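You operate a simulated robot arm through the tools that you are given. There is no shell and no other tool. Be economical: measure what you need, move in short steps, check, and stop when the job is done.

The job below is to be done with a simulated two-armed robot. You get a single attempt, and the scene is never put back.

TASK
Measure leaf tea in the doser and draw a pot of hot water.
Fine: hold the tea doser and turn its knob to the 2 pot line; free the lock dial, pump 80 C water to the 300 ml line, lock it again; the pot stays on its stand.
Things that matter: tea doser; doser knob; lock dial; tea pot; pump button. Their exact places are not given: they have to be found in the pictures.

The check looks at the end state, three seconds after you hand in, the way a careful person would. Anything else that was tipped, shoved, dropped, spilled or broken makes it a failure.

THE ROBOT
Two 7-joint arms with two-finger parallel grippers on one trunk, on a base that drives. Base frame: it is fixed to the floor where the robot stands at the start and does not move with it; the origin is under the middle of the robot, x ahead of it, y to its left, z up. Lengths are in m, angles in rad, forces in N, time in s.
The left shoulder is at the start at [0.06, 0.143, 0.926], the right one opposite. With the tool pointing down near the work surface each hand reaches from about 0.32 to 0.74 m from the robot's upright axis, wherever it stands, measured 20 degrees to its own side. Places, roughly: doser knob [0.5, 0, 1]; lock dial [0.6, -0.4, 1]; pump button [0.6, -0.4, 1.1]. Payload 1.57 kg a hand.
The TCP of each hand is the grasp point between the finger pads, 0.03 m short of the fingertips. In the tool frame z runs along the fingers and y along their closing line. Largest opening 0.11 m; finger width 0.024, thickness 0.012; the body of the gripper, 0.048 by 0.112 m, starts 0.078 m behind the TCP.
Orientation is that of the tool frame in the base frame, as a unit quaternion [x, y, z, w]. With the fingers straight down and closing along the base's y, the tool's x points along the base's -x, its y along +y and its z along -z.

THE INTERFACE
- The arms move only by the tool play_rows. It takes "left_commands", "right_commands" or both (then of equal length, played together; a hand with none holds still); each is a list of rows, each a list of 7 numbers: the opening, from 0 (shut) to 1 (fully open), then the shift along the tool's x, y, z in m, then the turn, a rotation vector about the tool's x, y, z in rad. In form: [[fingers, tx, ty, tz, ax, ay, az], ...]. A call has 1 to 12 rows; each row is the pose to reach, as a shift and turn from the pose commanded when the call began, along the tool's axes at that moment. Each row takes 0.2 s and may step no farther than 0.05 m and 0.15 rad from the row before; otherwise, or with a gripper value out of range, the whole call is refused. A pose out of reach is approached as far as the arm can. The call stops where the force on the tool passes 50 N (or 10 N more than at its start, if that is more) or the arm is blocked; 0.2 s more then pass. The fingers move at their own pace (about 0.045 m/s each) and stop on an object; they squeeze with about 37 N. The grip force told is the motor's: it shows also when the fingers shut on nothing. Time passes only in rows, and 0.2 s behind the last, so rows that repeat a pose let the fingers close. It gives the time, the measured TCP pose, the force on the tool (base axes), the opening and the grip force at its end, in the units of the frame above (readings bear some noise).
- Cameras (640 x 400 px; columns grow to the right, rows downward): "scene" is now at [0.0477, -0.0305, 1.5466]; the picture's right is [-0.37, -0.93, 0.00], its down [-0.61, 0.24, -0.76] and it looks along [0.70, -0.28, -0.65] (base axes); focal length 279 px, centre (320, 200). "left" rides on the left gripper at [0.07, -0.016, -0.141] in its tool frame; the picture's right is [0.23, 0.97, 0.00], its down [-0.85, 0.20, -0.48] and it looks along [-0.47, 0.11, 0.88] (tool axes); focal length 222 px, centre (320, 200). "right" rides on the right gripper at [0.07, 0.016, -0.141] in its tool frame; the picture's right is [-0.23, 0.97, 0.00], its down [-0.86, -0.20, -0.48] and it looks along [-0.47, -0.11, 0.88] (tool axes); focal length 222 px, centre (320, 200).
- camera(camera): a new picture of that camera. The clock stands still meanwhile.
- raise_lower(by): slides the trunk up (or, below 0, down) by that many m; the arms and the scene camera ride with it, the base frame stays. It gives what a move gives, with no picture.
- base_move(legs): drives the robot by 1 to 6 legs, each [ahead, left, turn to the left] in m, m and rad, along the robot's own axes; the way and the turn of a leg run together, so that a leg with both is an arc; at most 1.5 m and 3.142 rad a leg. The arms and the cameras ride along, it lands a little off, and it stops where it bumps. It gives what a move gives.
- turn_head(pan, tilt): turns the head with the scene camera to pan (to the left, within 1.501 rad either way) and tilt (down, from -0.506 to 1.204), counted from straight ahead of the robot. It gives what a move gives.
- locate(camera, pixels): for up to 12 pixels [column, row] of the newest picture of that camera ("zoom" is the newest enlarged one), the place [x, y, z] in the base frame of the surface seen there, good to about 0.003 m. The clock stands still meanwhile.
- zoom(camera, box): a new picture of the part [left, top, right, bottom] of that camera's present view, enlarged. The clock stands still meanwhile.
- finish_job(): hands the job in; it is judged then, once.

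Go step by step. Measure first, check grasps and placings, and put right what went wrong. The budget is 80 turns and 78 pictures, counting those below and the enlarged ones. Unless the task says otherwise, let go and move clear before handing in, and close with one line.

The tools are called after "Emit:" as name(argument=value, ...) on one line, values as JSON. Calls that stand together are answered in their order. play_rows: Moves the arms, as the interface text tells. Its arguments: {"type":"object","properties":{"left_commands":{"type":"array"},"right_commands":{"type":"array"}},"required":[]} The other tools are called the same way: raise_lower (by) slides the trunk up or down; base_move (legs) drives the base; turn_head (pan, tilt) turns the head that bears the scene camera; camera (camera) takes a picture; locate (camera, pixels) gives the place of the surface under pixels of a picture; zoom (camera, box) takes an enlarged picture of a part of a camera's view; finish_job () hands the job in.

At the start:

```text
clock: 0.0
left_ee_pos: [0.4904, 0.038, 0.9997]
left_tcp_rot: [0.0, 1.0, 0.0, 0.0]
left_wrist_force: [-0.2, 0.1, -0.6]
left_width: 0.11
left_grasp_force: 0.1
right_ee_pos: [0.4131, -0.3353, 1.001]
right_tcp_rot: [0.001, 1.0, 0.0, -0.001]
right_wrist_force: [0.3, 0.1, 0.8]
right_width: 0.1099
right_grasp_force: 0.0
trunk travel left (down, up): [-0.525, 0.065]
robot x, y, heading: [0.0015, -0.0041, -0.001]
head pan, tilt: [-0.379, 0.712]
```

scene: 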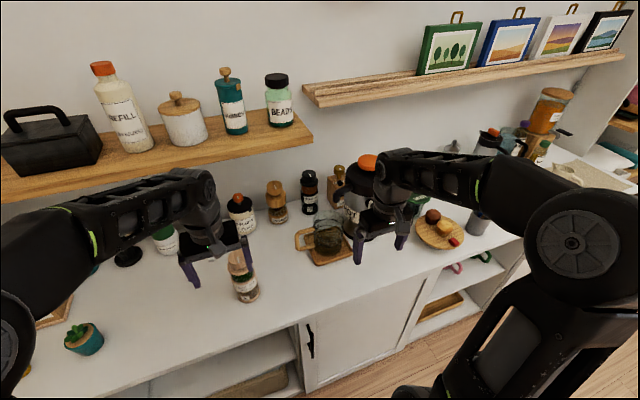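
right: 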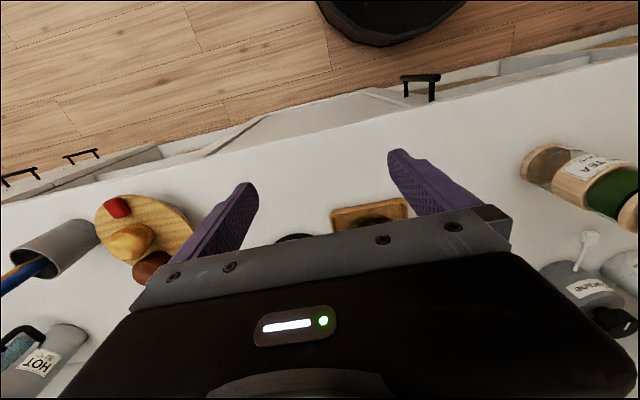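
left: 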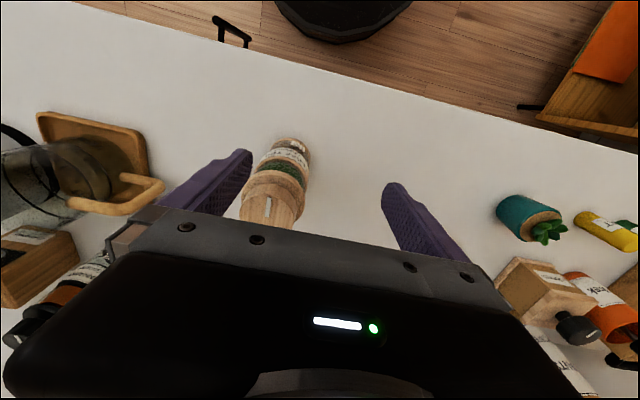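

The doser seems to be the wooden-capped jar at scene (243,275), and the right arm hides the pump pot near (365,185). I'll enlarge both regions.

Emit:
zoom(camera="scene", box=[280, 120, 480, 280])

Emit:
zoom(camera="scene", box=[180, 200, 300, 310])

Emit:
zoom(camera="left", box=[200, 110, 350, 240])

```text
2.50 times, centred on (380, 200) of scene
```

zoom: 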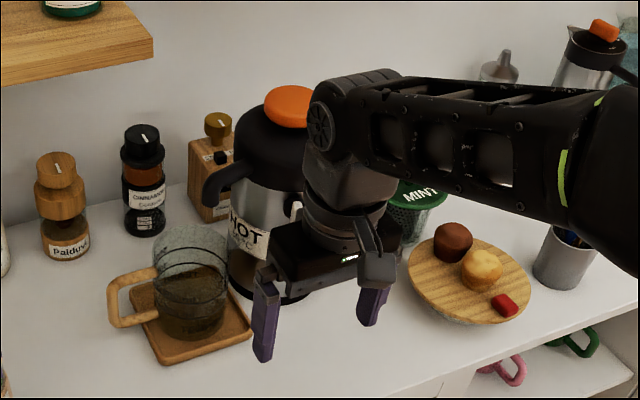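

```text
3.64 times, centred on (240, 255) of scene
```

zoom: 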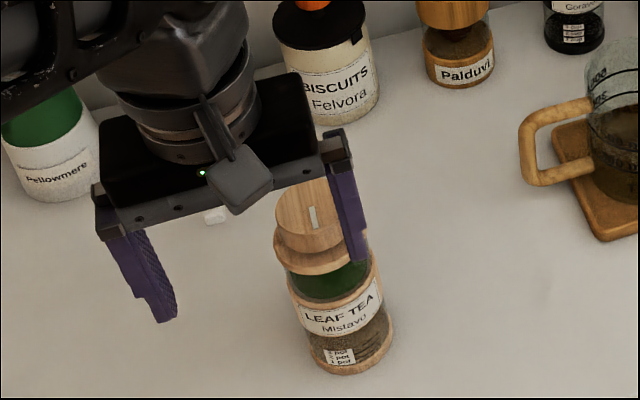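

```text
3.08 times, centred on (275, 175) of left
```

zoom: 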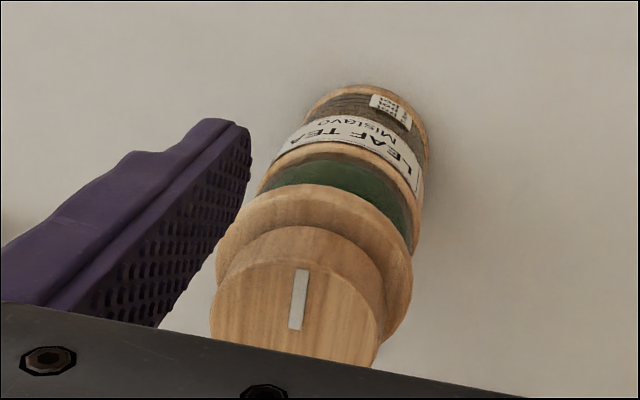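

The doser is "LEAF TEA Mistavo" under the left hand, and the HOT pump pot with the glass pot on a wooden stand is behind the right hand. I'll back both hands up and out for a clear view.

Emit:
play_rows(left_commands=[[1, 0, 0, -0.05, 0, 0, 0], [1, 0, 0.03, -0.08, 0, 0, 0], [1, 0.03, 0.07, -0.08, 0, 0, 0], [1, 0.06, 0.11, -0.08, 0, 0, 0], [1, 0.08, 0.15, -0.08, 0, 0, 0]], right_commands=[[1, 0.03, 0, -0.03, 0, 0, 0], [1, 0.06, -0.03, -0.03, 0, 0, 0], [1, 0.08, -0.07, -0.03, 0, 0, 0], [1, 0.09, -0.11, -0.03, 0, 0, 0], [1, 0.1, -0.15, -0.03, 0, 0, 0]])

Emit:
turn_head(pan=-0.45, tilt=0.65)

Emit:
camera(camera="scene")

```text
clock: 1.2
left_ee_pos: [0.4118, 0.1889, 1.0798]
left_tcp_rot: [0.0, 1.0, 0.0, 0.001]
left_wrist_force: [-0.5, -0.9, -0.1]
left_width: 0.1101
left_grasp_force: 0.1
right_ee_pos: [0.3126, -0.4868, 1.0314]
right_tcp_rot: [0.0, 1.0, 0.0, 0.0]
right_wrist_force: [-0.4, 0.0, 0.6]
right_width: 0.1098
right_grasp_force: 0.0
trunk travel left (down, up): [-0.525, 0.065]
robot x, y, heading: [0.0016, 0.0002, 0.001]
head pan, tilt: [-0.379, 0.712]
```

```text
clock: 1.9
left_ee_pos: [0.4128, 0.1894, 1.0814]
left_tcp_rot: [0.0, 1.0, 0.0, 0.0]
left_wrist_force: [-0.5, -0.6, 0.0]
left_width: 0.11
left_grasp_force: 0.1
right_ee_pos: [0.3137, -0.4844, 1.0301]
right_tcp_rot: [0.0, 1.0, 0.0, 0.0]
right_wrist_force: [-1.1, 0.6, 0.0]
right_width: 0.1097
right_grasp_force: 0.1
trunk travel left (down, up): [-0.525, 0.065]
robot x, y, heading: [-0.0031, 0.0002, 0.0]
head pan, tilt: [-0.45, 0.649]
```

```text
71 pictures are left
```

scene: 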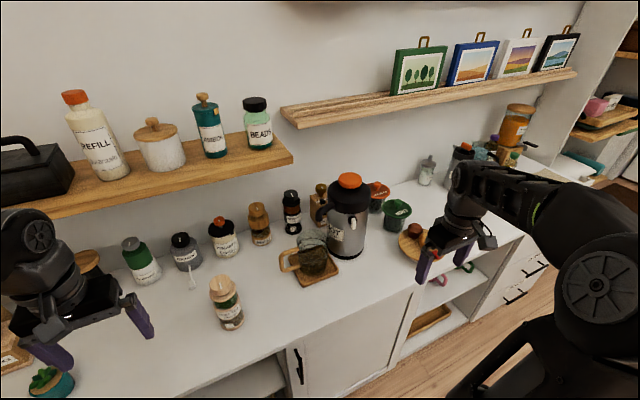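

Emit:
zoom(camera="scene", box=[270, 160, 400, 290])

Emit:
locate(camera="zoom", pixels=[[385, 90], [370, 110], [390, 150], [375, 320], [250, 225], [110, 490], [230, 430], [210, 440]])

Emit:
zoom(camera="scene", box=[180, 260, 270, 340])

Emit:
camera(camera="right")

```text
3.08 times, centred on (335, 225) of scene
```

zoom: 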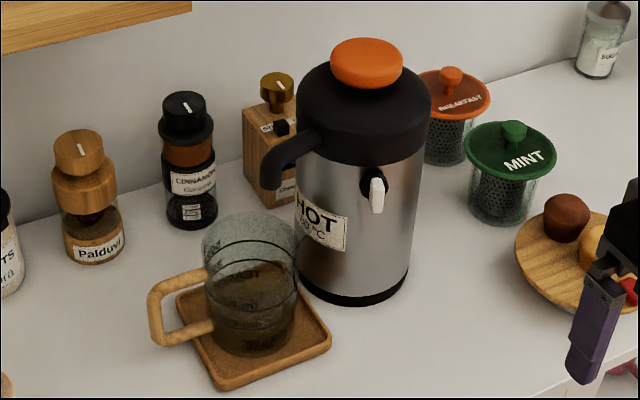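

```text
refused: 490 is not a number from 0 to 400
```

```text
5.00 times, centred on (225, 300) of scene
```

zoom: 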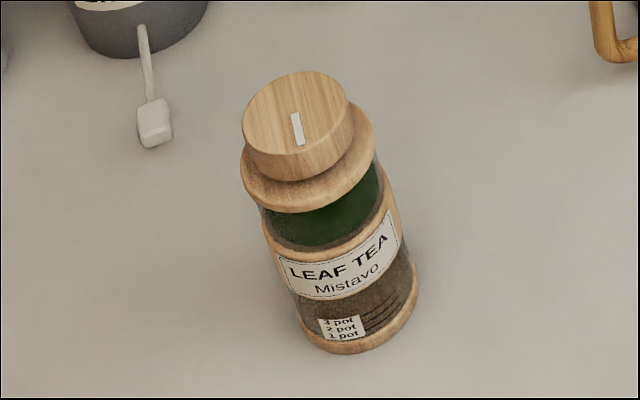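

```text
68 pictures are left
```

right: 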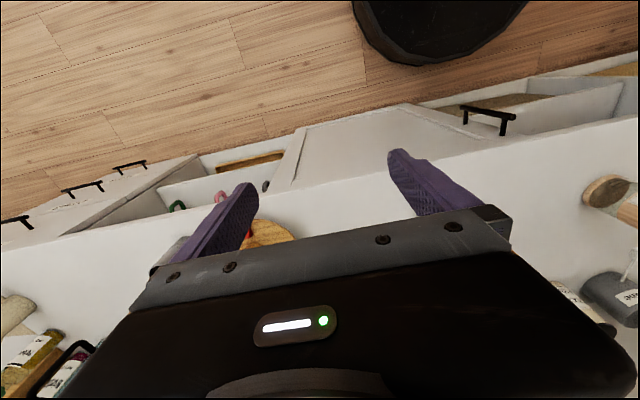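

The HOT pump pot has an orange top button, a dark dial with a white tab facing the robot at zoom (375,190), and its spout over the glass pot. I'll read the labels and measure.

Emit:
zoom(camera="scene", box=[325, 205, 365, 245])

Emit:
locate(camera="scene", pixels=[[350, 180], [350, 176], [350, 200], [346, 220], [353, 218], [353, 226], [335, 250], [345, 250], [313, 270], [317, 210]])

Emit:
zoom(camera="scene", box=[285, 225, 345, 285])

Emit:
locate(camera="scene", pixels=[[224, 284], [215, 280], [234, 280], [221, 275], [224, 290], [232, 317], [226, 322], [232, 297], [240, 321], [219, 296], [236, 289]])

```text
10.00 times, centred on (345, 225) of scene
```

zoom: 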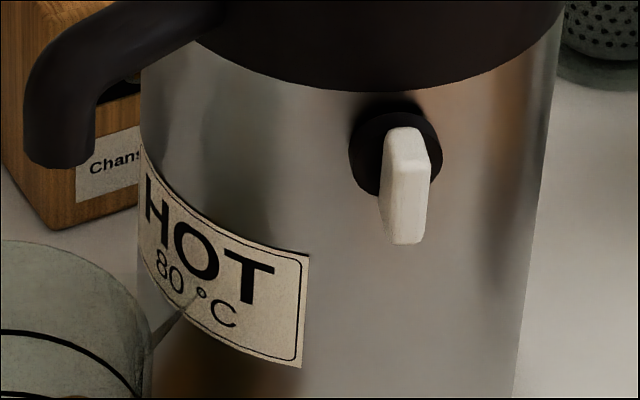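

```text
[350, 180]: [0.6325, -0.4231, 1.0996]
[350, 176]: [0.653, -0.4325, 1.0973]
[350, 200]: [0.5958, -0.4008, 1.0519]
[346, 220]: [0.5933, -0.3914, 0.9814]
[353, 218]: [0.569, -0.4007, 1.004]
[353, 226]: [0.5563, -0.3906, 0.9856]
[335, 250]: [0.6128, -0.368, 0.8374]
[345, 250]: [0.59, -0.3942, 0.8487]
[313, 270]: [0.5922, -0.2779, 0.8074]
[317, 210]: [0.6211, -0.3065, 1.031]
```

```text
6.67 times, centred on (315, 255) of scene
```

zoom: 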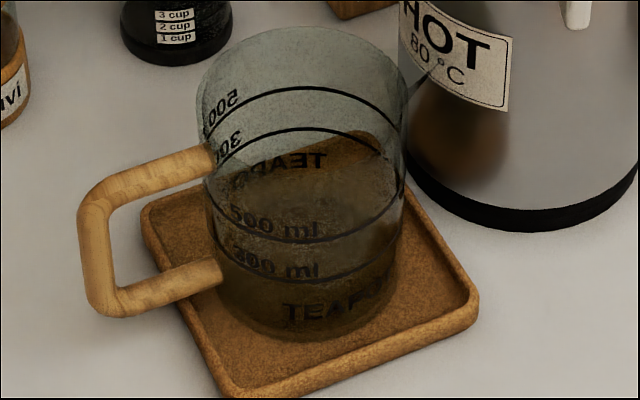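

```text
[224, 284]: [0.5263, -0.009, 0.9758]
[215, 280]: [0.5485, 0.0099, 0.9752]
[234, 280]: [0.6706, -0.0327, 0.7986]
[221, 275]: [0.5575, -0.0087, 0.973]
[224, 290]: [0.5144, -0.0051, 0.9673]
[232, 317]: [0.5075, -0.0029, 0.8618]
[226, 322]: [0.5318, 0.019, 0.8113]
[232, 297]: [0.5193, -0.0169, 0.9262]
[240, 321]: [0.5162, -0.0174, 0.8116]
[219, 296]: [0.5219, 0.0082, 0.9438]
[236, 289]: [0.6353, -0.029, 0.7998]
```

The lines read 300/500 on the pot and 1/2/3 pot on the doser. I'll look at the doser chamber more closely and measure its edges.

Emit:
zoom(camera="scene", box=[205, 270, 250, 335])

Emit:
locate(camera="zoom", pixels=[[200, 60], [280, 45], [280, 85], [230, 140], [330, 100], [250, 160], [265, 210], [330, 210], [330, 300], [390, 280], [300, 340], [200, 110]])

Emit:
locate(camera="scene", pixels=[[210, 290], [209, 283], [230, 276], [233, 283], [214, 306], [237, 301], [244, 319], [220, 325], [350, 216], [355, 220], [352, 229], [349, 222]])

Emit:
camera(camera="left")

```text
6.15 times, centred on (228, 302) of scene
```

zoom: 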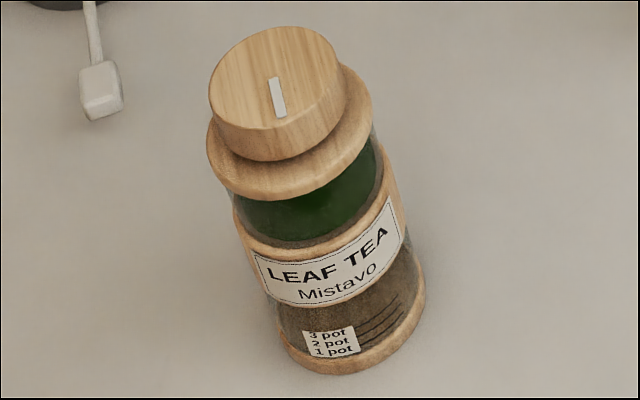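

```text
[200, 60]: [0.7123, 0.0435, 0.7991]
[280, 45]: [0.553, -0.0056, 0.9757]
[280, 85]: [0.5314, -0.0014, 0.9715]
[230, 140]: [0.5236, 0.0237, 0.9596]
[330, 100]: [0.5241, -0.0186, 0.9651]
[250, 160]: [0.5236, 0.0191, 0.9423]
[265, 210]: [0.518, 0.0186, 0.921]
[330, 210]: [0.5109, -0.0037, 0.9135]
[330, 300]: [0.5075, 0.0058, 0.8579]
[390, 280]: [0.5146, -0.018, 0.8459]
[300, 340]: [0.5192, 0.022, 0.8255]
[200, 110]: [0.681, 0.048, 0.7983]
```

```text
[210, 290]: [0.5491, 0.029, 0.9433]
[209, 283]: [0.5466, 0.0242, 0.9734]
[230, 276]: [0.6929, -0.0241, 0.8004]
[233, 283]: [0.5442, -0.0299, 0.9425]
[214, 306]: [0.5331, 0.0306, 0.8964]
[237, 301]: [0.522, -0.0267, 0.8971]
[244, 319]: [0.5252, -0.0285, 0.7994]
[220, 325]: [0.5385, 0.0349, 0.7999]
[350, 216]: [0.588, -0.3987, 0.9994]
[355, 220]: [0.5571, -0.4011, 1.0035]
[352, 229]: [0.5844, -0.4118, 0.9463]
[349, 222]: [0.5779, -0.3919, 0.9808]
```

```text
64 pictures are left
```

left: 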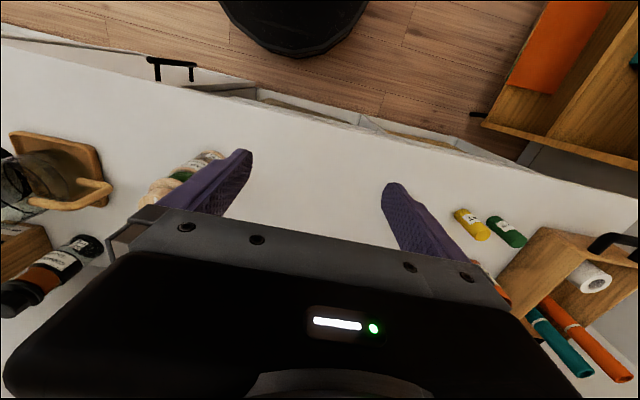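

The doser is centred at about (0.540, 0.001), its knob spans z 0.953–0.975, and the body radius is about 0.032. Before swinging the left hand to a side approach, I'll check the cactus at scene (48,383) and its surroundings.

Emit:
turn_head(pan=0.2, tilt=0.8)

Emit:
camera(camera="scene")

```text
clock: 2.9
left_ee_pos: [0.4113, 0.1881, 1.0803]
left_tcp_rot: [-0.001, 1.0, 0.0, 0.001]
left_wrist_force: [-0.6, 0.6, 0.1]
left_width: 0.1098
left_grasp_force: 0.0
right_ee_pos: [0.3122, -0.4849, 1.0298]
right_tcp_rot: [0.0, 1.0, 0.0, -0.001]
right_wrist_force: [-0.3, -1.1, 0.2]
right_width: 0.1098
right_grasp_force: 0.1
trunk travel left (down, up): [-0.525, 0.065]
robot x, y, heading: [-0.0015, -0.0032, -0.004]
head pan, tilt: [0.201, 0.799]
```

```text
63 pictures are left
```

scene: 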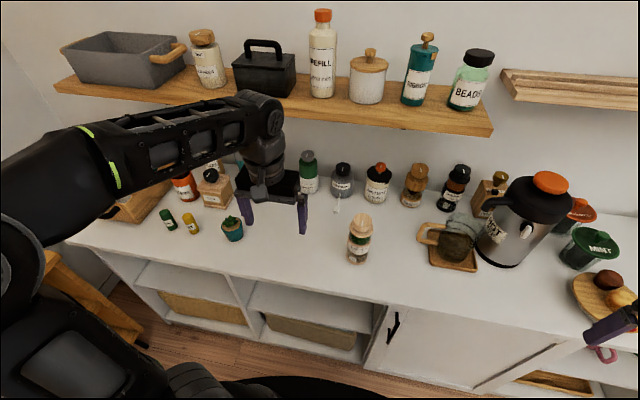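

Emit:
locate(camera="scene", pixels=[[232, 220], [234, 238], [240, 230], [190, 215], [306, 152], [308, 188], [343, 190], [337, 209], [210, 175], [343, 170], [85, 235], [330, 290]])

```text
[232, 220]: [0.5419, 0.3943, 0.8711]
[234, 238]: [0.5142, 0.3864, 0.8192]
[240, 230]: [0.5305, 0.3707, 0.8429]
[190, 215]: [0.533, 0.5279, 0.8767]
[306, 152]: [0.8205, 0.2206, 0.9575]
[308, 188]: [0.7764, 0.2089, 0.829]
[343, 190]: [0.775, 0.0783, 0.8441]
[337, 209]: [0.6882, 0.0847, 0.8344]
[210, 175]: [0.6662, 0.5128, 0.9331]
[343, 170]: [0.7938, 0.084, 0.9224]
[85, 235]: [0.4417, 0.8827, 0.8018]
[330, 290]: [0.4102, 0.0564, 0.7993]
```

The cactus at (0.54,0.39) stays clear of an approach from the left-front at 60°. I'll yaw the left hand first.

Emit:
play_rows(left_commands=[[1, -0.005, -0.004, 0, 0, 0, 0.131], [1, -0.01, -0.008, 0, 0, 0, 0.262], [1, -0.015, -0.012, 0, 0, 0, 0.393], [1, -0.02, -0.016, 0, 0, 0, 0.524], [1, -0.025, -0.02, 0, 0, 0, 0.654], [1, -0.03, -0.024, 0, 0, 0, 0.785], [1, -0.034, -0.028, 0, 0, 0, 0.916], [1, -0.037, -0.0315, 0, 0, 0, 1.047]])

```text
clock: 4.7
left_ee_pos: [0.4473, 0.1563, 1.0806]
left_tcp_rot: [0.5, 0.866, 0.0, 0.0]
left_wrist_force: [-0.3, -1.2, -0.2]
left_width: 0.11
left_grasp_force: 0.2
right_ee_pos: [0.3137, -0.4855, 1.03]
right_tcp_rot: [-0.001, 1.0, 0.001, 0.0]
right_wrist_force: [-0.3, 0.3, 0.2]
right_width: 0.1101
right_grasp_force: 0.0
trunk travel left (down, up): [-0.525, 0.065]
robot x, y, heading: [-0.0006, 0.0017, 0.002]
head pan, tilt: [0.201, 0.799]
```

The yaw came out as planned. Now I'll pitch the hand to horizontal while lowering it to z≈0.91.

Emit:
play_rows(left_commands=[[1, 0, 0, 0.015, 0, -0.143, 0], [1, 0, 0, 0.03, 0, -0.286, 0], [1, 0, 0, 0.046, 0, -0.428, 0], [1, 0, 0, 0.062, 0, -0.571, 0], [1, 0, 0, 0.078, 0, -0.714, 0], [1, 0, 0, 0.094, 0, -0.857, 0], [1, 0, 0, 0.11, 0, -1.0, 0], [1, 0, 0, 0.126, 0, -1.142, 0], [1, 0, 0, 0.142, 0, -1.285, 0], [1, 0, 0, 0.158, 0, -1.428, 0], [1, 0, 0, 0.172, 0, -1.571, 0], [1, 0, 0, 0.172, 0, -1.571, 0]])

Emit:
camera(camera="scene")

Emit:
camera(camera="left")

```text
clock: 7.3
left_ee_pos: [0.4485, 0.1537, 0.9087]
left_tcp_rot: [0.354, 0.611, -0.354, 0.613]
left_wrist_force: [-0.6, 0.1, 0.0]
left_width: 0.1101
left_grasp_force: 0.1
right_ee_pos: [0.3124, -0.4876, 1.0296]
right_tcp_rot: [0.0, 1.0, 0.0, 0.0]
right_wrist_force: [0.1, 0.2, -0.2]
right_width: 0.1099
right_grasp_force: 0.1
trunk travel left (down, up): [-0.525, 0.065]
robot x, y, heading: [0.0014, 0.0001, 0.006]
head pan, tilt: [0.201, 0.799]
```

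```text
62 pictures are left
```

scene: 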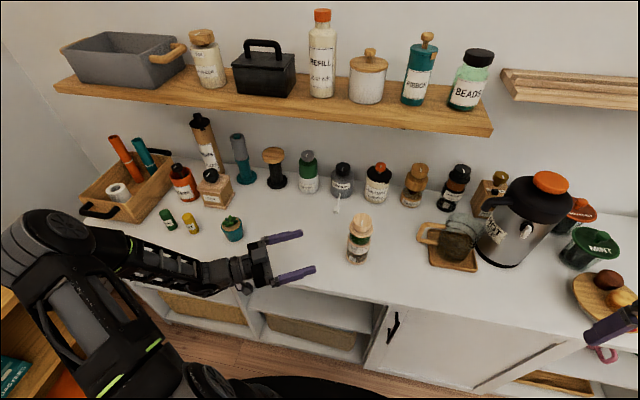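

```text
61 pictures are left
```

left: 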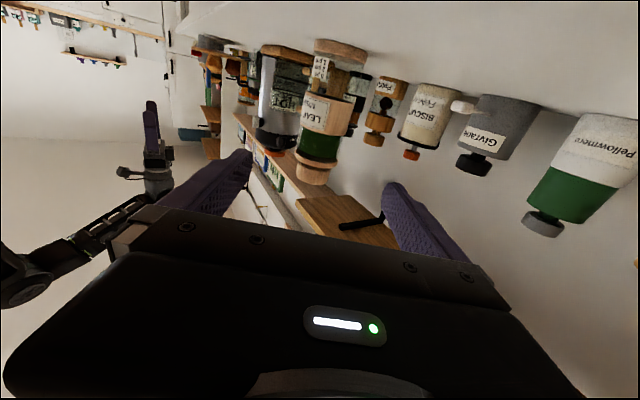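

The left hand is level and the doser is straight ahead at left (320,110), 0.178 m along. I'll advance and close on its body.

Emit:
play_rows(left_commands=[[1, 0, 0.001, 0.035, 0, 0, 0], [1, 0, 0.002, 0.07, 0, 0, 0], [1, 0, 0.003, 0.105, 0, 0, 0], [1, 0, 0.003, 0.14, 0, 0, 0], [1, 0, 0.003, 0.165, 0, 0, 0], [1, 0, 0.003, 0.175, 0, 0, 0], [1, 0, 0.003, 0.175, 0, 0, 0]])

Emit:
camera(camera="left")

Emit:
zoom(camera="scene", box=[320, 200, 400, 270])

```text
clock: 8.9
left_ee_pos: [0.54, 0.0061, 0.9075]
left_tcp_rot: [0.353, 0.612, -0.352, 0.614]
left_wrist_force: [0.5, -0.1, 0.3]
left_width: 0.1099
left_grasp_force: 0.1
right_ee_pos: [0.3136, -0.4855, 1.0299]
right_tcp_rot: [0.0, 1.0, 0.0, 0.0]
right_wrist_force: [0.2, 0.3, -0.5]
right_width: 0.1102
right_grasp_force: 0.1
trunk travel left (down, up): [-0.525, 0.065]
robot x, y, heading: [-0.0018, -0.0026, 0.001]
head pan, tilt: [0.201, 0.799]
```

```text
60 pictures are left
```

left: 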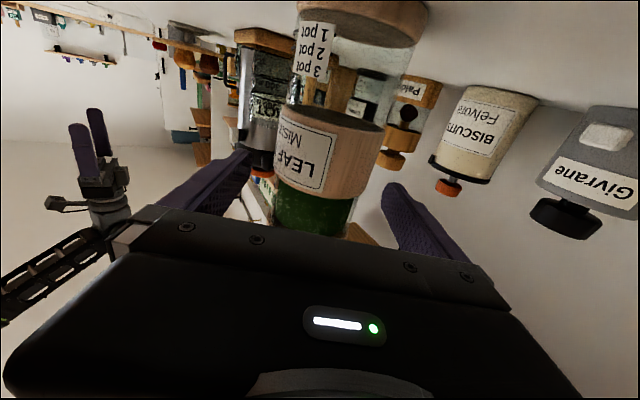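

```text
5.71 times, centred on (360, 235) of scene
```

zoom: 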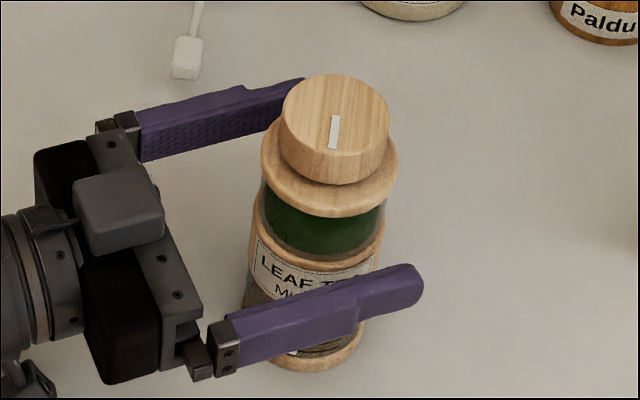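

The lower chamber is empty and visible in the left view at (370,60), so I can watch the dose there. I'll close the left hand on the doser.

Emit:
play_rows(left_commands=[[0.4, 0, 0, 0, 0, 0, 0], [0.4, 0, 0, 0, 0, 0, 0], [0.4, 0, 0, 0, 0, 0, 0], [0.4, 0, 0, 0, 0, 0, 0], [0.4, 0, 0, 0, 0, 0, 0], [0.4, 0, 0, 0, 0, 0, 0]])

Emit:
camera(camera="left")

Emit:
zoom(camera="scene", box=[320, 200, 400, 270])

Emit:
locate(camera="zoom", pixels=[[285, 118], [388, 118], [338, 76], [332, 152], [336, 110], [331, 146], [338, 116], [360, 170]])

```text
clock: 10.3
left_ee_pos: [0.5394, 0.0064, 0.9075]
left_tcp_rot: [0.354, 0.611, -0.353, 0.613]
left_wrist_force: [-1.0, -1.4, 0.9]
left_width: 0.0646
left_grasp_force: 36.8
right_ee_pos: [0.3123, -0.486, 1.0302]
right_tcp_rot: [-0.001, 1.0, 0.0, 0.0]
right_wrist_force: [-0.2, 0.4, -0.3]
right_width: 0.1101
right_grasp_force: 0.0
trunk travel left (down, up): [-0.525, 0.065]
robot x, y, heading: [0.004, -0.0, -0.001]
head pan, tilt: [0.201, 0.799]
```

```text
58 pictures are left
```

left: 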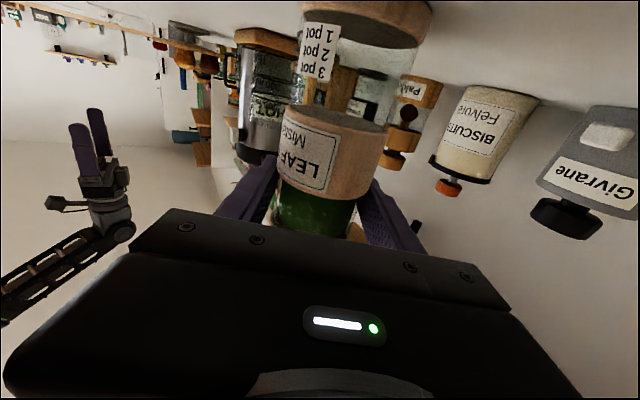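

```text
5.71 times, centred on (360, 235) of scene
```

zoom: 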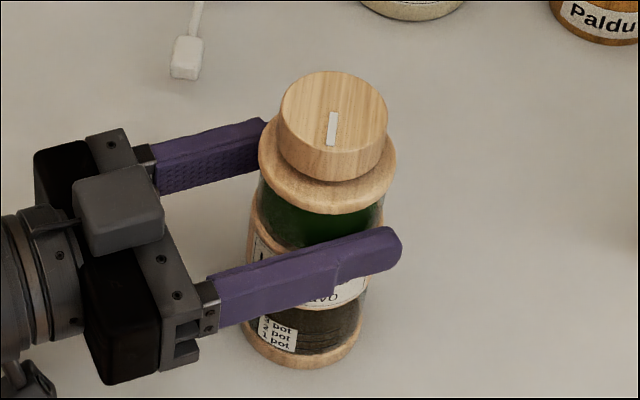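

```text
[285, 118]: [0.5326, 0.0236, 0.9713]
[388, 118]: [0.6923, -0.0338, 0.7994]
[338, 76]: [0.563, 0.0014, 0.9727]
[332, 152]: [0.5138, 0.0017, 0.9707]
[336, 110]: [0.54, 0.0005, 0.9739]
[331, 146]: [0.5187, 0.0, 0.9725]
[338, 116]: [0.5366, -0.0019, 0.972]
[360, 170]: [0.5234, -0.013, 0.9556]
```

The doser is held (width 0.0646, 36.8 N). The knob is centred at about (0.5395, 0.001), top z 0.973, so I'll bring the right hand around above it.

Emit:
play_rows(right_commands=[[1, 0, 0.02, -0.03, 0, 0, 0], [1, -0.01, 0.06, -0.04, 0, 0, 0], [1, -0.02, 0.105, -0.04, 0, 0, 0], [1, -0.03, 0.15, -0.04, 0, 0, 0], [1, -0.04, 0.195, -0.04, 0, 0, 0], [1, -0.047, 0.24, -0.04, 0, 0, 0], [1, -0.047, 0.285, -0.04, 0, 0, 0], [1, -0.047, 0.33, -0.04, 0, 0, 0], [1, -0.047, 0.37, -0.04, 0, 0, 0], [1, -0.047, 0.4, -0.04, 0, 0, 0]])

```text
clock: 12.5
left_ee_pos: [0.5392, 0.0056, 0.9076]
left_tcp_rot: [0.353, 0.612, -0.353, 0.614]
left_wrist_force: [0.6, 1.9, 1.5]
left_width: 0.0646
left_grasp_force: 37.1
right_ee_pos: [0.3603, -0.0843, 1.0695]
right_tcp_rot: [-0.001, 1.0, 0.0, 0.0]
right_wrist_force: [-0.3, 0.3, -0.3]
right_width: 0.1099
right_grasp_force: 0.1
trunk travel left (down, up): [-0.525, 0.065]
robot x, y, heading: [-0.0038, 0.0006, 0.002]
head pan, tilt: [0.201, 0.799]
```

Emit:
play_rows(right_commands=[[1, -0.036, 0.017, 0, 0, 0, 0], [1, -0.072, 0.034, 0, 0, 0, 0], [1, -0.108, 0.051, 0, 0, 0, 0], [1, -0.144, 0.068, 0, 0, 0, 0], [1, -0.179, 0.0853, 0, 0, 0, 0], [1, -0.179, 0.0853, 0.02, 0, 0, 0], [1, -0.179, 0.0853, 0.02, 0, 0, 0]])

Emit:
zoom(camera="scene", box=[290, 150, 420, 280])

Emit:
camera(camera="right")

```text
clock: 14.1
left_ee_pos: [0.5382, 0.0067, 0.9073]
left_tcp_rot: [0.353, 0.612, -0.353, 0.614]
left_wrist_force: [-0.5, 1.3, 1.5]
left_width: 0.0646
left_grasp_force: 37.4
right_ee_pos: [0.5389, 0.0, 1.0497]
right_tcp_rot: [0.0, 1.0, -0.001, 0.001]
right_wrist_force: [0.0, 0.6, 0.1]
right_width: 0.1102
right_grasp_force: 0.1
right hand out of reach, approached as far as the arm can: row 5
trunk travel left (down, up): [-0.525, 0.065]
robot x, y, heading: [0.0006, 0.001, -0.0]
head pan, tilt: [0.201, 0.799]
```

```text
3.08 times, centred on (355, 215) of scene
```

zoom: 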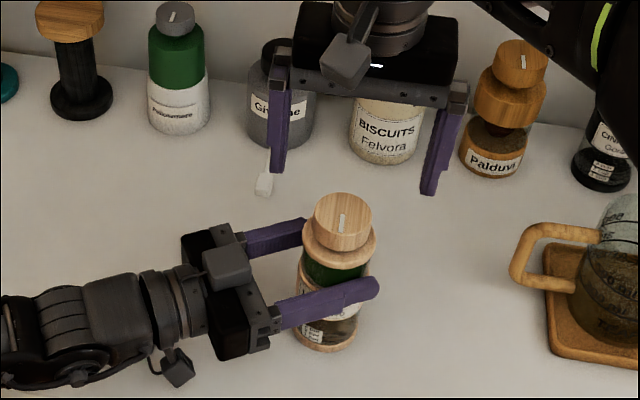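

```text
55 pictures are left
```

right: 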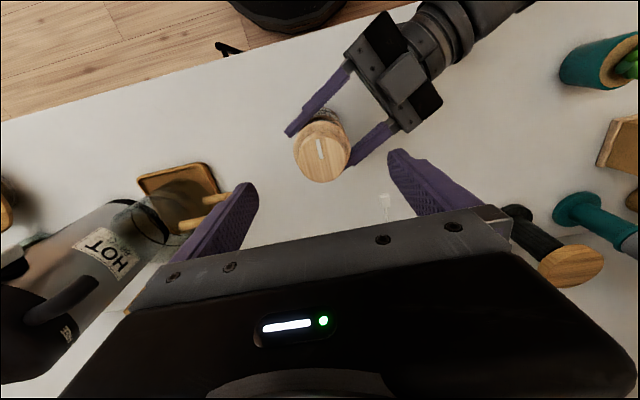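

The right hand is centred over the knob, seen at (322,152) in its view. I'll lower so the fingertips flank the knob, then close.

Emit:
play_rows(right_commands=[[1, -0.001, 0.001, 0.025, 0, 0, 0], [1, -0.001, 0.001, 0.05, 0, 0, 0], [1, -0.001, 0.001, 0.063, 0, 0, 0], [0.35, -0.001, 0.001, 0.063, 0, 0, 0], [0.35, -0.001, 0.001, 0.063, 0, 0, 0], [0.35, -0.001, 0.001, 0.063, 0, 0, 0], [0.35, -0.001, 0.001, 0.063, 0, 0, 0], [0.35, -0.001, 0.001, 0.063, 0, 0, 0], [0.35, -0.001, 0.001, 0.063, 0, 0, 0]])

Emit:
zoom(camera="scene", box=[310, 170, 410, 270])

```text
clock: 16.1
left_ee_pos: [0.5386, 0.0065, 0.9082]
left_tcp_rot: [0.354, 0.612, -0.354, 0.613]
left_wrist_force: [1.3, -4.4, -0.3]
left_width: 0.0647
left_grasp_force: 36.5
right_ee_pos: [0.5414, 0.0002, 0.9865]
right_tcp_rot: [0.001, 1.0, 0.001, 0.0]
right_wrist_force: [-1.1, 4.8, -0.3]
right_width: 0.0489
right_grasp_force: 36.0
trunk travel left (down, up): [-0.525, 0.065]
robot x, y, heading: [-0.0015, -0.0009, 0.001]
head pan, tilt: [0.201, 0.799]
```

```text
4.00 times, centred on (360, 220) of scene
```

zoom: 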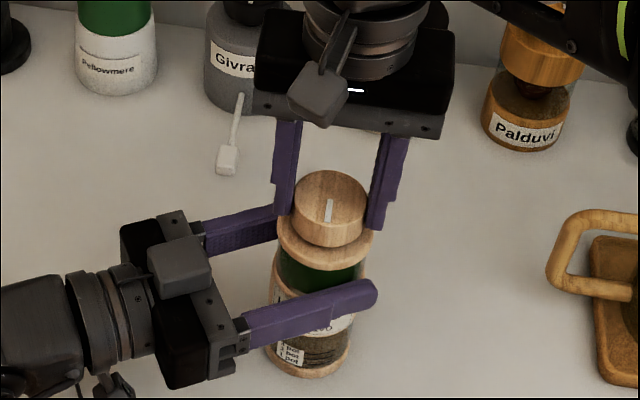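

The knob is gripped (width 0.0489, 36 N). I'll try a small turn of 0.28 rad clockwise from above and watch the chamber.

Emit:
play_rows(right_commands=[[0.35, 0, 0, 0, 0, 0, 0.07], [0.35, 0, 0, 0, 0, 0, 0.14], [0.35, 0, 0, 0, 0, 0, 0.21], [0.35, 0, 0, 0, 0, 0, 0.28], [0.35, 0, 0, 0, 0, 0, 0.28]])

Emit:
zoom(camera="left", box=[270, 0, 430, 110])

Emit:
zoom(camera="scene", box=[310, 170, 410, 270])

```text
clock: 17.3
left_ee_pos: [0.5372, 0.0062, 0.9074]
left_tcp_rot: [0.354, 0.611, -0.355, 0.613]
left_wrist_force: [-3.1, -8.5, 1.1]
left_width: 0.0645
left_grasp_force: 36.6
right_ee_pos: [0.5407, 0.0012, 0.9859]
right_tcp_rot: [0.14, 0.99, 0.0, 0.0]
right_wrist_force: [2.7, 8.5, -0.7]
right_width: 0.0489
right_grasp_force: 37.3
trunk travel left (down, up): [-0.525, 0.065]
robot x, y, heading: [-0.0012, -0.0019, 0.002]
head pan, tilt: [0.201, 0.799]
```

```text
3.64 times, centred on (350, 55) of left
```

zoom: 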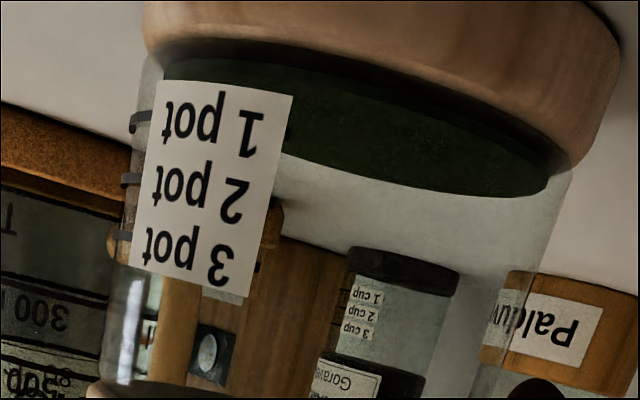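

```text
4.00 times, centred on (360, 220) of scene
```

zoom: 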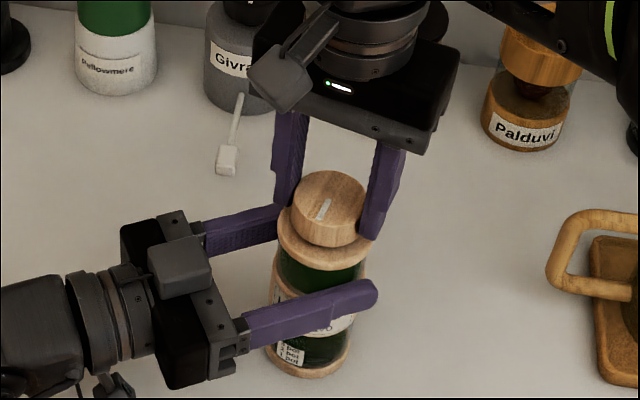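

Tea is already in the chamber, well below the 1 pot tick. I'll hold still briefly to see whether the level follows the angle or keeps flowing.

Emit:
play_rows(right_commands=[[0.35, 0, 0, 0, 0, 0, 0], [0.35, 0, 0, 0, 0, 0, 0], [0.35, 0, 0, 0, 0, 0, 0]])

Emit:
zoom(camera="left", box=[270, 0, 430, 110])

```text
clock: 18.1
left_ee_pos: [0.5401, 0.0071, 0.9071]
left_tcp_rot: [0.353, 0.612, -0.353, 0.614]
left_wrist_force: [-4.3, -10.4, 3.6]
left_width: 0.0644
left_grasp_force: 36.9
right_ee_pos: [0.5406, 0.0006, 0.9874]
right_tcp_rot: [0.139, 0.99, 0.0, 0.0]
right_wrist_force: [4.3, 10.0, -3.3]
right_width: 0.0489
right_grasp_force: 36.6
trunk travel left (down, up): [-0.525, 0.065]
robot x, y, heading: [-0.0005, 0.0002, 0.004]
head pan, tilt: [0.201, 0.799]
```

```text
3.64 times, centred on (350, 55) of left
```

zoom: 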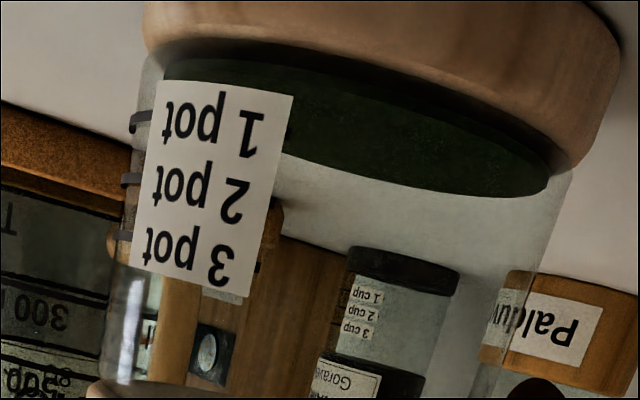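

The level is steady, so the dose follows the angle. I'll turn another 0.3 rad.

Emit:
play_rows(right_commands=[[0.35, 0, 0, 0, 0, 0, 0.1], [0.35, 0, 0, 0, 0, 0, 0.2], [0.35, 0, 0, 0, 0, 0, 0.3], [0.35, 0, 0, 0, 0, 0, 0.3]])

Emit:
zoom(camera="left", box=[270, 0, 430, 110])

Emit:
zoom(camera="scene", box=[330, 200, 390, 270])

```text
clock: 19.1
left_ee_pos: [0.5381, 0.0053, 0.9071]
left_tcp_rot: [0.354, 0.612, -0.354, 0.613]
left_wrist_force: [-6.8, -11.1, 4.5]
left_width: 0.0645
left_grasp_force: 37.2
right_ee_pos: [0.541, 0.0003, 0.9868]
right_tcp_rot: [0.286, 0.958, 0.0, 0.0]
right_wrist_force: [5.9, 12.0, -4.6]
right_width: 0.0491
right_grasp_force: 36.7
trunk travel left (down, up): [-0.525, 0.065]
robot x, y, heading: [-0.0002, 0.0018, 0.005]
head pan, tilt: [0.201, 0.799]
```

```text
3.64 times, centred on (350, 55) of left
```

zoom: 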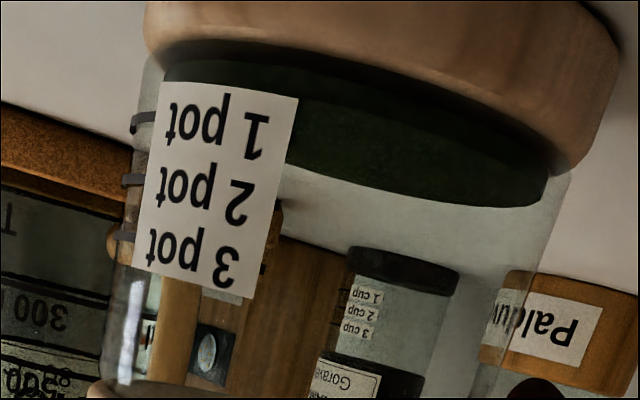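

```text
5.71 times, centred on (360, 235) of scene
```

zoom: 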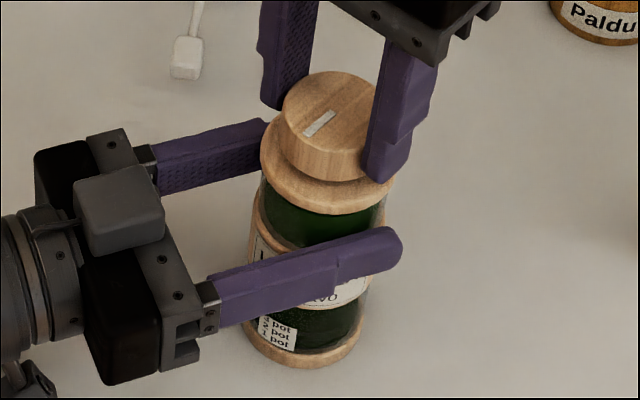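

The level rises slowly, by about 10 px on the far edge for 0.3 rad. I'll turn another 0.6 rad.

Emit:
play_rows(right_commands=[[0.35, 0, 0, 0, 0, 0, 0.1], [0.35, 0, 0, 0, 0, 0, 0.2], [0.35, 0, 0, 0, 0, 0, 0.3], [0.35, 0, 0, 0, 0, 0, 0.4], [0.35, 0, 0, 0, 0, 0, 0.5], [0.35, 0, 0, 0, 0, 0, 0.6], [0.35, 0, 0, 0, 0, 0, 0.6]])

Emit:
zoom(camera="left", box=[270, 0, 430, 110])

```text
clock: 20.7
left_ee_pos: [0.538, 0.0059, 0.9076]
left_tcp_rot: [0.354, 0.611, -0.354, 0.613]
left_wrist_force: [-15.3, -9.5, 4.2]
left_width: 0.0643
left_grasp_force: 36.9
right_ee_pos: [0.541, 0.0009, 0.9877]
right_tcp_rot: [0.558, 0.83, 0.0, 0.0]
right_wrist_force: [14.8, 9.1, -5.1]
right_width: 0.049
right_grasp_force: 36.8
trunk travel left (down, up): [-0.525, 0.065]
robot x, y, heading: [-0.0006, -0.0009, 0.001]
head pan, tilt: [0.201, 0.799]
```

```text
3.64 times, centred on (350, 55) of left
```

zoom: 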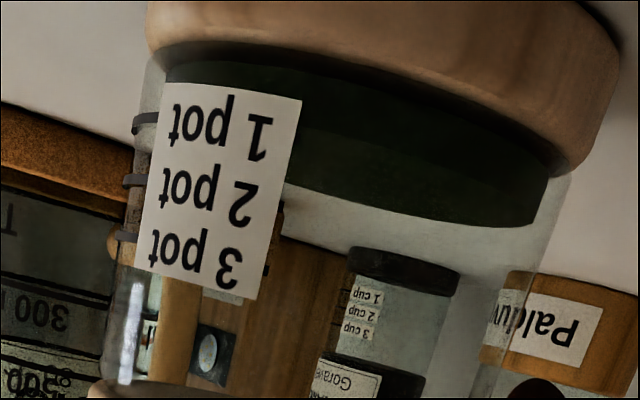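

It is rising at about 35 px/rad. I'll measure the tea surface and the ticks by location.

Emit:
locate(camera="zoom", pixels=[[145, 122], [136, 180], [127, 235], [400, 200], [500, 222], [350, 120], [330, 205], [535, 215], [540, 190], [260, 140], [243, 203], [228, 270]])

Emit:
zoom(camera="left", box=[295, 5, 345, 40])

Emit:
zoom(camera="scene", box=[350, 240, 376, 268])

```text
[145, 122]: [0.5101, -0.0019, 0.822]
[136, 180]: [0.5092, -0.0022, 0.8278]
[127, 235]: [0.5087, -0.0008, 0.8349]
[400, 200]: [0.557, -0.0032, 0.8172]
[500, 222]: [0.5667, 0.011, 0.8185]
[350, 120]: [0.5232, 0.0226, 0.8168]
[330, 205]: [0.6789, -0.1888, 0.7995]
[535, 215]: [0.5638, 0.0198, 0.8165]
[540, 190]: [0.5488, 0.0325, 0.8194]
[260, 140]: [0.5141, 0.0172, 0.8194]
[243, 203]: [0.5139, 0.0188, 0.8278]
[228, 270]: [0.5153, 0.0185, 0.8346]
```

```text
11.43 times, centred on (320, 22) of left
```

zoom: 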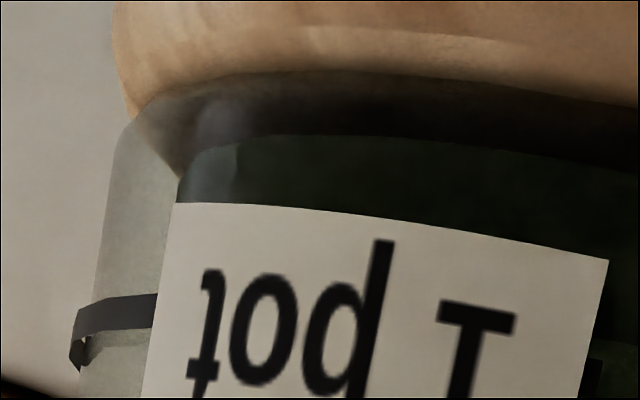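

```text
14.29 times, centred on (363, 254) of scene
```

zoom: 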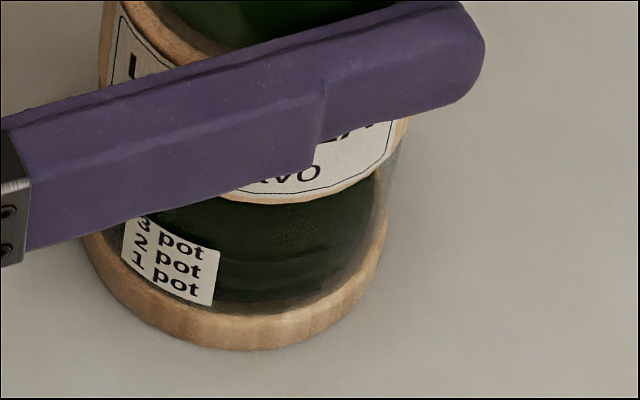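

The ticks are at z 0.822 / 0.828 / 0.835 and the tea surface is at about 0.8175. I'll turn 0.7 rad more.

Emit:
play_rows(right_commands=[[0.35, 0, 0, 0, 0, 0, 0.1], [0.35, 0, 0, 0, 0, 0, 0.2], [0.35, 0, 0, 0, 0, 0, 0.3], [0.35, 0, 0, 0, 0, 0, 0.4], [0.35, 0, 0, 0, 0, 0, 0.5], [0.35, 0, 0, 0, 0, 0, 0.6], [0.35, 0, 0, 0, 0, 0, 0.7], [0.35, 0, 0, 0, 0, 0, 0.7]])

Emit:
zoom(camera="left", box=[270, 0, 430, 110])

Emit:
locate(camera="zoom", pixels=[[145, 122], [136, 180], [127, 235], [400, 200], [480, 220], [350, 150], [450, 210], [420, 180], [500, 230], [350, 190]])

Emit:
zoom(camera="scene", box=[310, 170, 410, 270])

```text
clock: 22.5
left_ee_pos: [0.5375, 0.0037, 0.9091]
left_tcp_rot: [0.354, 0.611, -0.354, 0.613]
left_wrist_force: [-18.6, -6.0, 2.3]
left_width: 0.0643
left_grasp_force: 36.8
right_ee_pos: [0.5417, -0.0005, 0.987]
right_tcp_rot: [0.808, 0.589, 0.002, 0.001]
right_wrist_force: [20.8, 6.3, 0.5]
right_width: 0.0488
right_grasp_force: 37.1
trunk travel left (down, up): [-0.525, 0.065]
robot x, y, heading: [0.0026, -0.0027, -0.002]
head pan, tilt: [0.201, 0.799]
```

```text
3.64 times, centred on (350, 55) of left
```

zoom: 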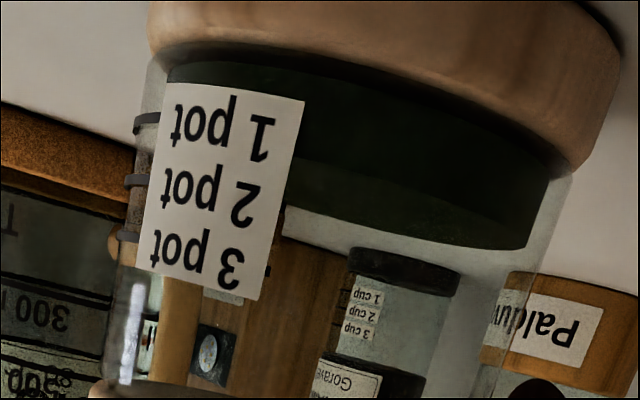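

```text
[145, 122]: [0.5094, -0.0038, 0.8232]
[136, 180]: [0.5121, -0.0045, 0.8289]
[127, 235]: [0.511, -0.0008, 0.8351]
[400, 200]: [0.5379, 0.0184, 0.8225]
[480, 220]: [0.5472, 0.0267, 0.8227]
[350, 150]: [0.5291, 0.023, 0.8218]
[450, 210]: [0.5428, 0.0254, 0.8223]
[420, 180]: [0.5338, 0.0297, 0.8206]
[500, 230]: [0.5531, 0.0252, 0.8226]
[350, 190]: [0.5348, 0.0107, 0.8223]
```

```text
4.00 times, centred on (360, 220) of scene
```

zoom: 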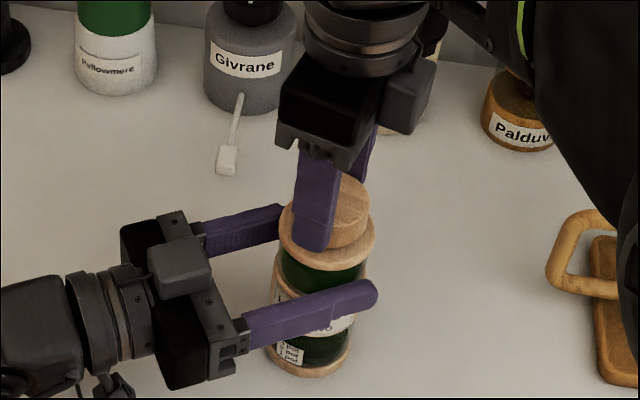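

The tea is at z≈0.8223, about the 1 pot tick (0.823), and the slope is ≈0.007 m/rad. I need about 0.9 rad more, so I'll open the right hand and turn back to regrasp the knob without wrist strain.

Emit:
play_rows(right_commands=[[1, 0, 0, 0, 0, 0, 0], [1, 0, 0, 0, 0, 0, 0], [1, 0, 0, 0, 0, 0, 0], [1, 0, 0, 0, 0, 0, -0.14], [1, 0, 0, 0, 0, 0, -0.28], [1, 0, 0, 0, 0, 0, -0.42], [1, 0, 0, 0, 0, 0, -0.56], [1, 0, 0, 0, 0, 0, -0.7], [1, 0, 0, 0, 0, 0, -0.84], [1, 0, 0, 0, 0, 0, -0.98], [1, 0, 0, 0, 0, 0, -1.12], [1, 0, 0, 0, 0, 0, -1.26]])

Emit:
zoom(camera="scene", box=[310, 170, 410, 270])

Emit:
locate(camera="zoom", pixels=[[330, 174], [294, 205], [325, 245], [330, 210]])

```text
clock: 25.1
left_ee_pos: [0.5374, 0.0066, 0.908]
left_tcp_rot: [0.353, 0.612, -0.353, 0.613]
left_wrist_force: [2.4, 1.8, 3.8]
left_width: 0.0646
left_grasp_force: 37.4
right_ee_pos: [0.5401, -0.0007, 0.987]
right_tcp_rot: [0.304, 0.953, 0.0, 0.0]
right_wrist_force: [-0.3, 0.0, 0.2]
right_width: 0.1102
right_grasp_force: 0.0
trunk travel left (down, up): [-0.525, 0.065]
robot x, y, heading: [-0.0005, 0.0042, 0.004]
head pan, tilt: [0.201, 0.799]
```

```text
4.00 times, centred on (360, 220) of scene
```

zoom: 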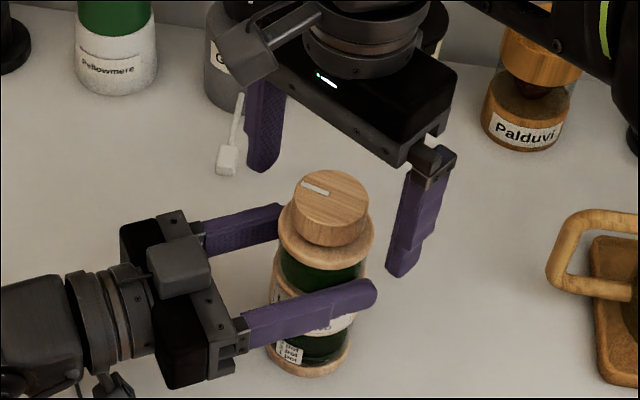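

```text
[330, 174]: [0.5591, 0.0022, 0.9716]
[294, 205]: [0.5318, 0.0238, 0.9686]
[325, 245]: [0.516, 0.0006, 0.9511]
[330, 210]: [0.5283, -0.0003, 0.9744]
```

The knob mark has advanced to about 110°, and the hand is back at 0.62 rad around it. I'll regrasp and turn 0.75 rad more.

Emit:
play_rows(right_commands=[[0.35, 0, 0, 0, 0, 0, 0], [0.35, 0, 0, 0, 0, 0, 0], [0.35, 0, 0, 0, 0, 0, 0], [0.35, 0, 0, 0, 0, 0, 0], [0.35, 0, 0, 0, 0, 0, 0], [0.35, 0, 0, 0, 0, 0, 0.125], [0.35, 0, 0, 0, 0, 0, 0.25], [0.35, 0, 0, 0, 0, 0, 0.375], [0.35, 0, 0, 0, 0, 0, 0.5], [0.35, 0, 0, 0, 0, 0, 0.625], [0.35, 0, 0, 0, 0, 0, 0.75], [0.35, 0, 0, 0, 0, 0, 0.75]])

Emit:
zoom(camera="left", box=[270, 0, 430, 110])

Emit:
locate(camera="zoom", pixels=[[145, 122], [136, 180], [127, 235], [400, 220], [480, 240], [350, 180], [450, 230], [420, 200], [500, 240], [350, 200]])

```text
clock: 27.7
left_ee_pos: [0.5381, 0.0053, 0.908]
left_tcp_rot: [0.353, 0.612, -0.353, 0.613]
left_wrist_force: [-9.6, -8.9, 2.2]
left_width: 0.0642
left_grasp_force: 37.0
right_ee_pos: [0.5412, 0.0015, 0.987]
right_tcp_rot: [0.633, 0.774, 0.0, 0.0]
right_wrist_force: [8.3, 7.9, -1.5]
right_width: 0.0487
right_grasp_force: 37.1
trunk travel left (down, up): [-0.525, 0.065]
robot x, y, heading: [0.0018, 0.0022, -0.004]
head pan, tilt: [0.201, 0.799]
```

```text
3.64 times, centred on (350, 55) of left
```

zoom: 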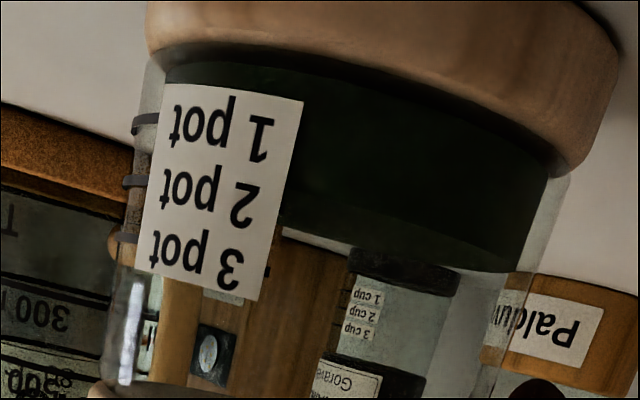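

```text
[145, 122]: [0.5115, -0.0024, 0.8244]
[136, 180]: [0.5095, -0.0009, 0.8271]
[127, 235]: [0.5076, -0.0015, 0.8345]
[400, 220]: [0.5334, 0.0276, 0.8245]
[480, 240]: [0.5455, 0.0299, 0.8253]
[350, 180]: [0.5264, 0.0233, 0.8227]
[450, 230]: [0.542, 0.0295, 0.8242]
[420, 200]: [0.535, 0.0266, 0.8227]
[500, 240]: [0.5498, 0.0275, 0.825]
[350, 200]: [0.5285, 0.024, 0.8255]
```

The surface is closer to the second tick. I'll measure points nearer its far edge.

Emit:
zoom(camera="left", box=[295, 10, 415, 85])

Emit:
locate(camera="zoom", pixels=[[250, 285], [350, 305], [450, 325], [300, 290], [400, 310], [480, 325], [64, 125], [56, 208], [45, 292], [150, 170], [130, 255], [115, 340]])

```text
5.33 times, centred on (355, 48) of left
```

zoom: 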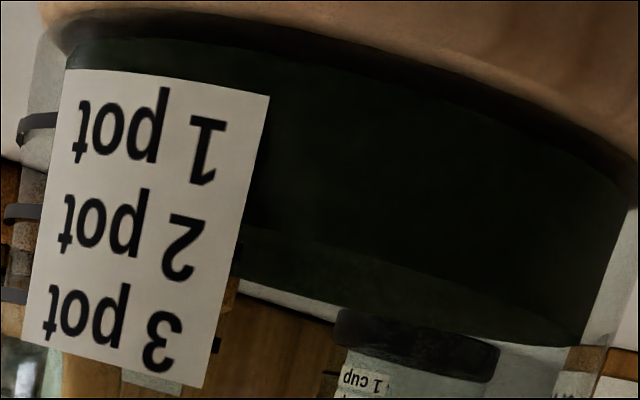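

```text
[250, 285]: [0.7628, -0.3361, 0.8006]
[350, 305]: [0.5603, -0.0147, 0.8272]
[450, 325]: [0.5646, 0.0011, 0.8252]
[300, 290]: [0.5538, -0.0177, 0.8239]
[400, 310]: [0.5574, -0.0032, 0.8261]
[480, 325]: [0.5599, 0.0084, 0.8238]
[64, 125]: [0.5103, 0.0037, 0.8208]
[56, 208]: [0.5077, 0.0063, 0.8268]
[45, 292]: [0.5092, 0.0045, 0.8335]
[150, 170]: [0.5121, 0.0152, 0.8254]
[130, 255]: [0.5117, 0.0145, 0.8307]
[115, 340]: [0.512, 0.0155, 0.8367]
```

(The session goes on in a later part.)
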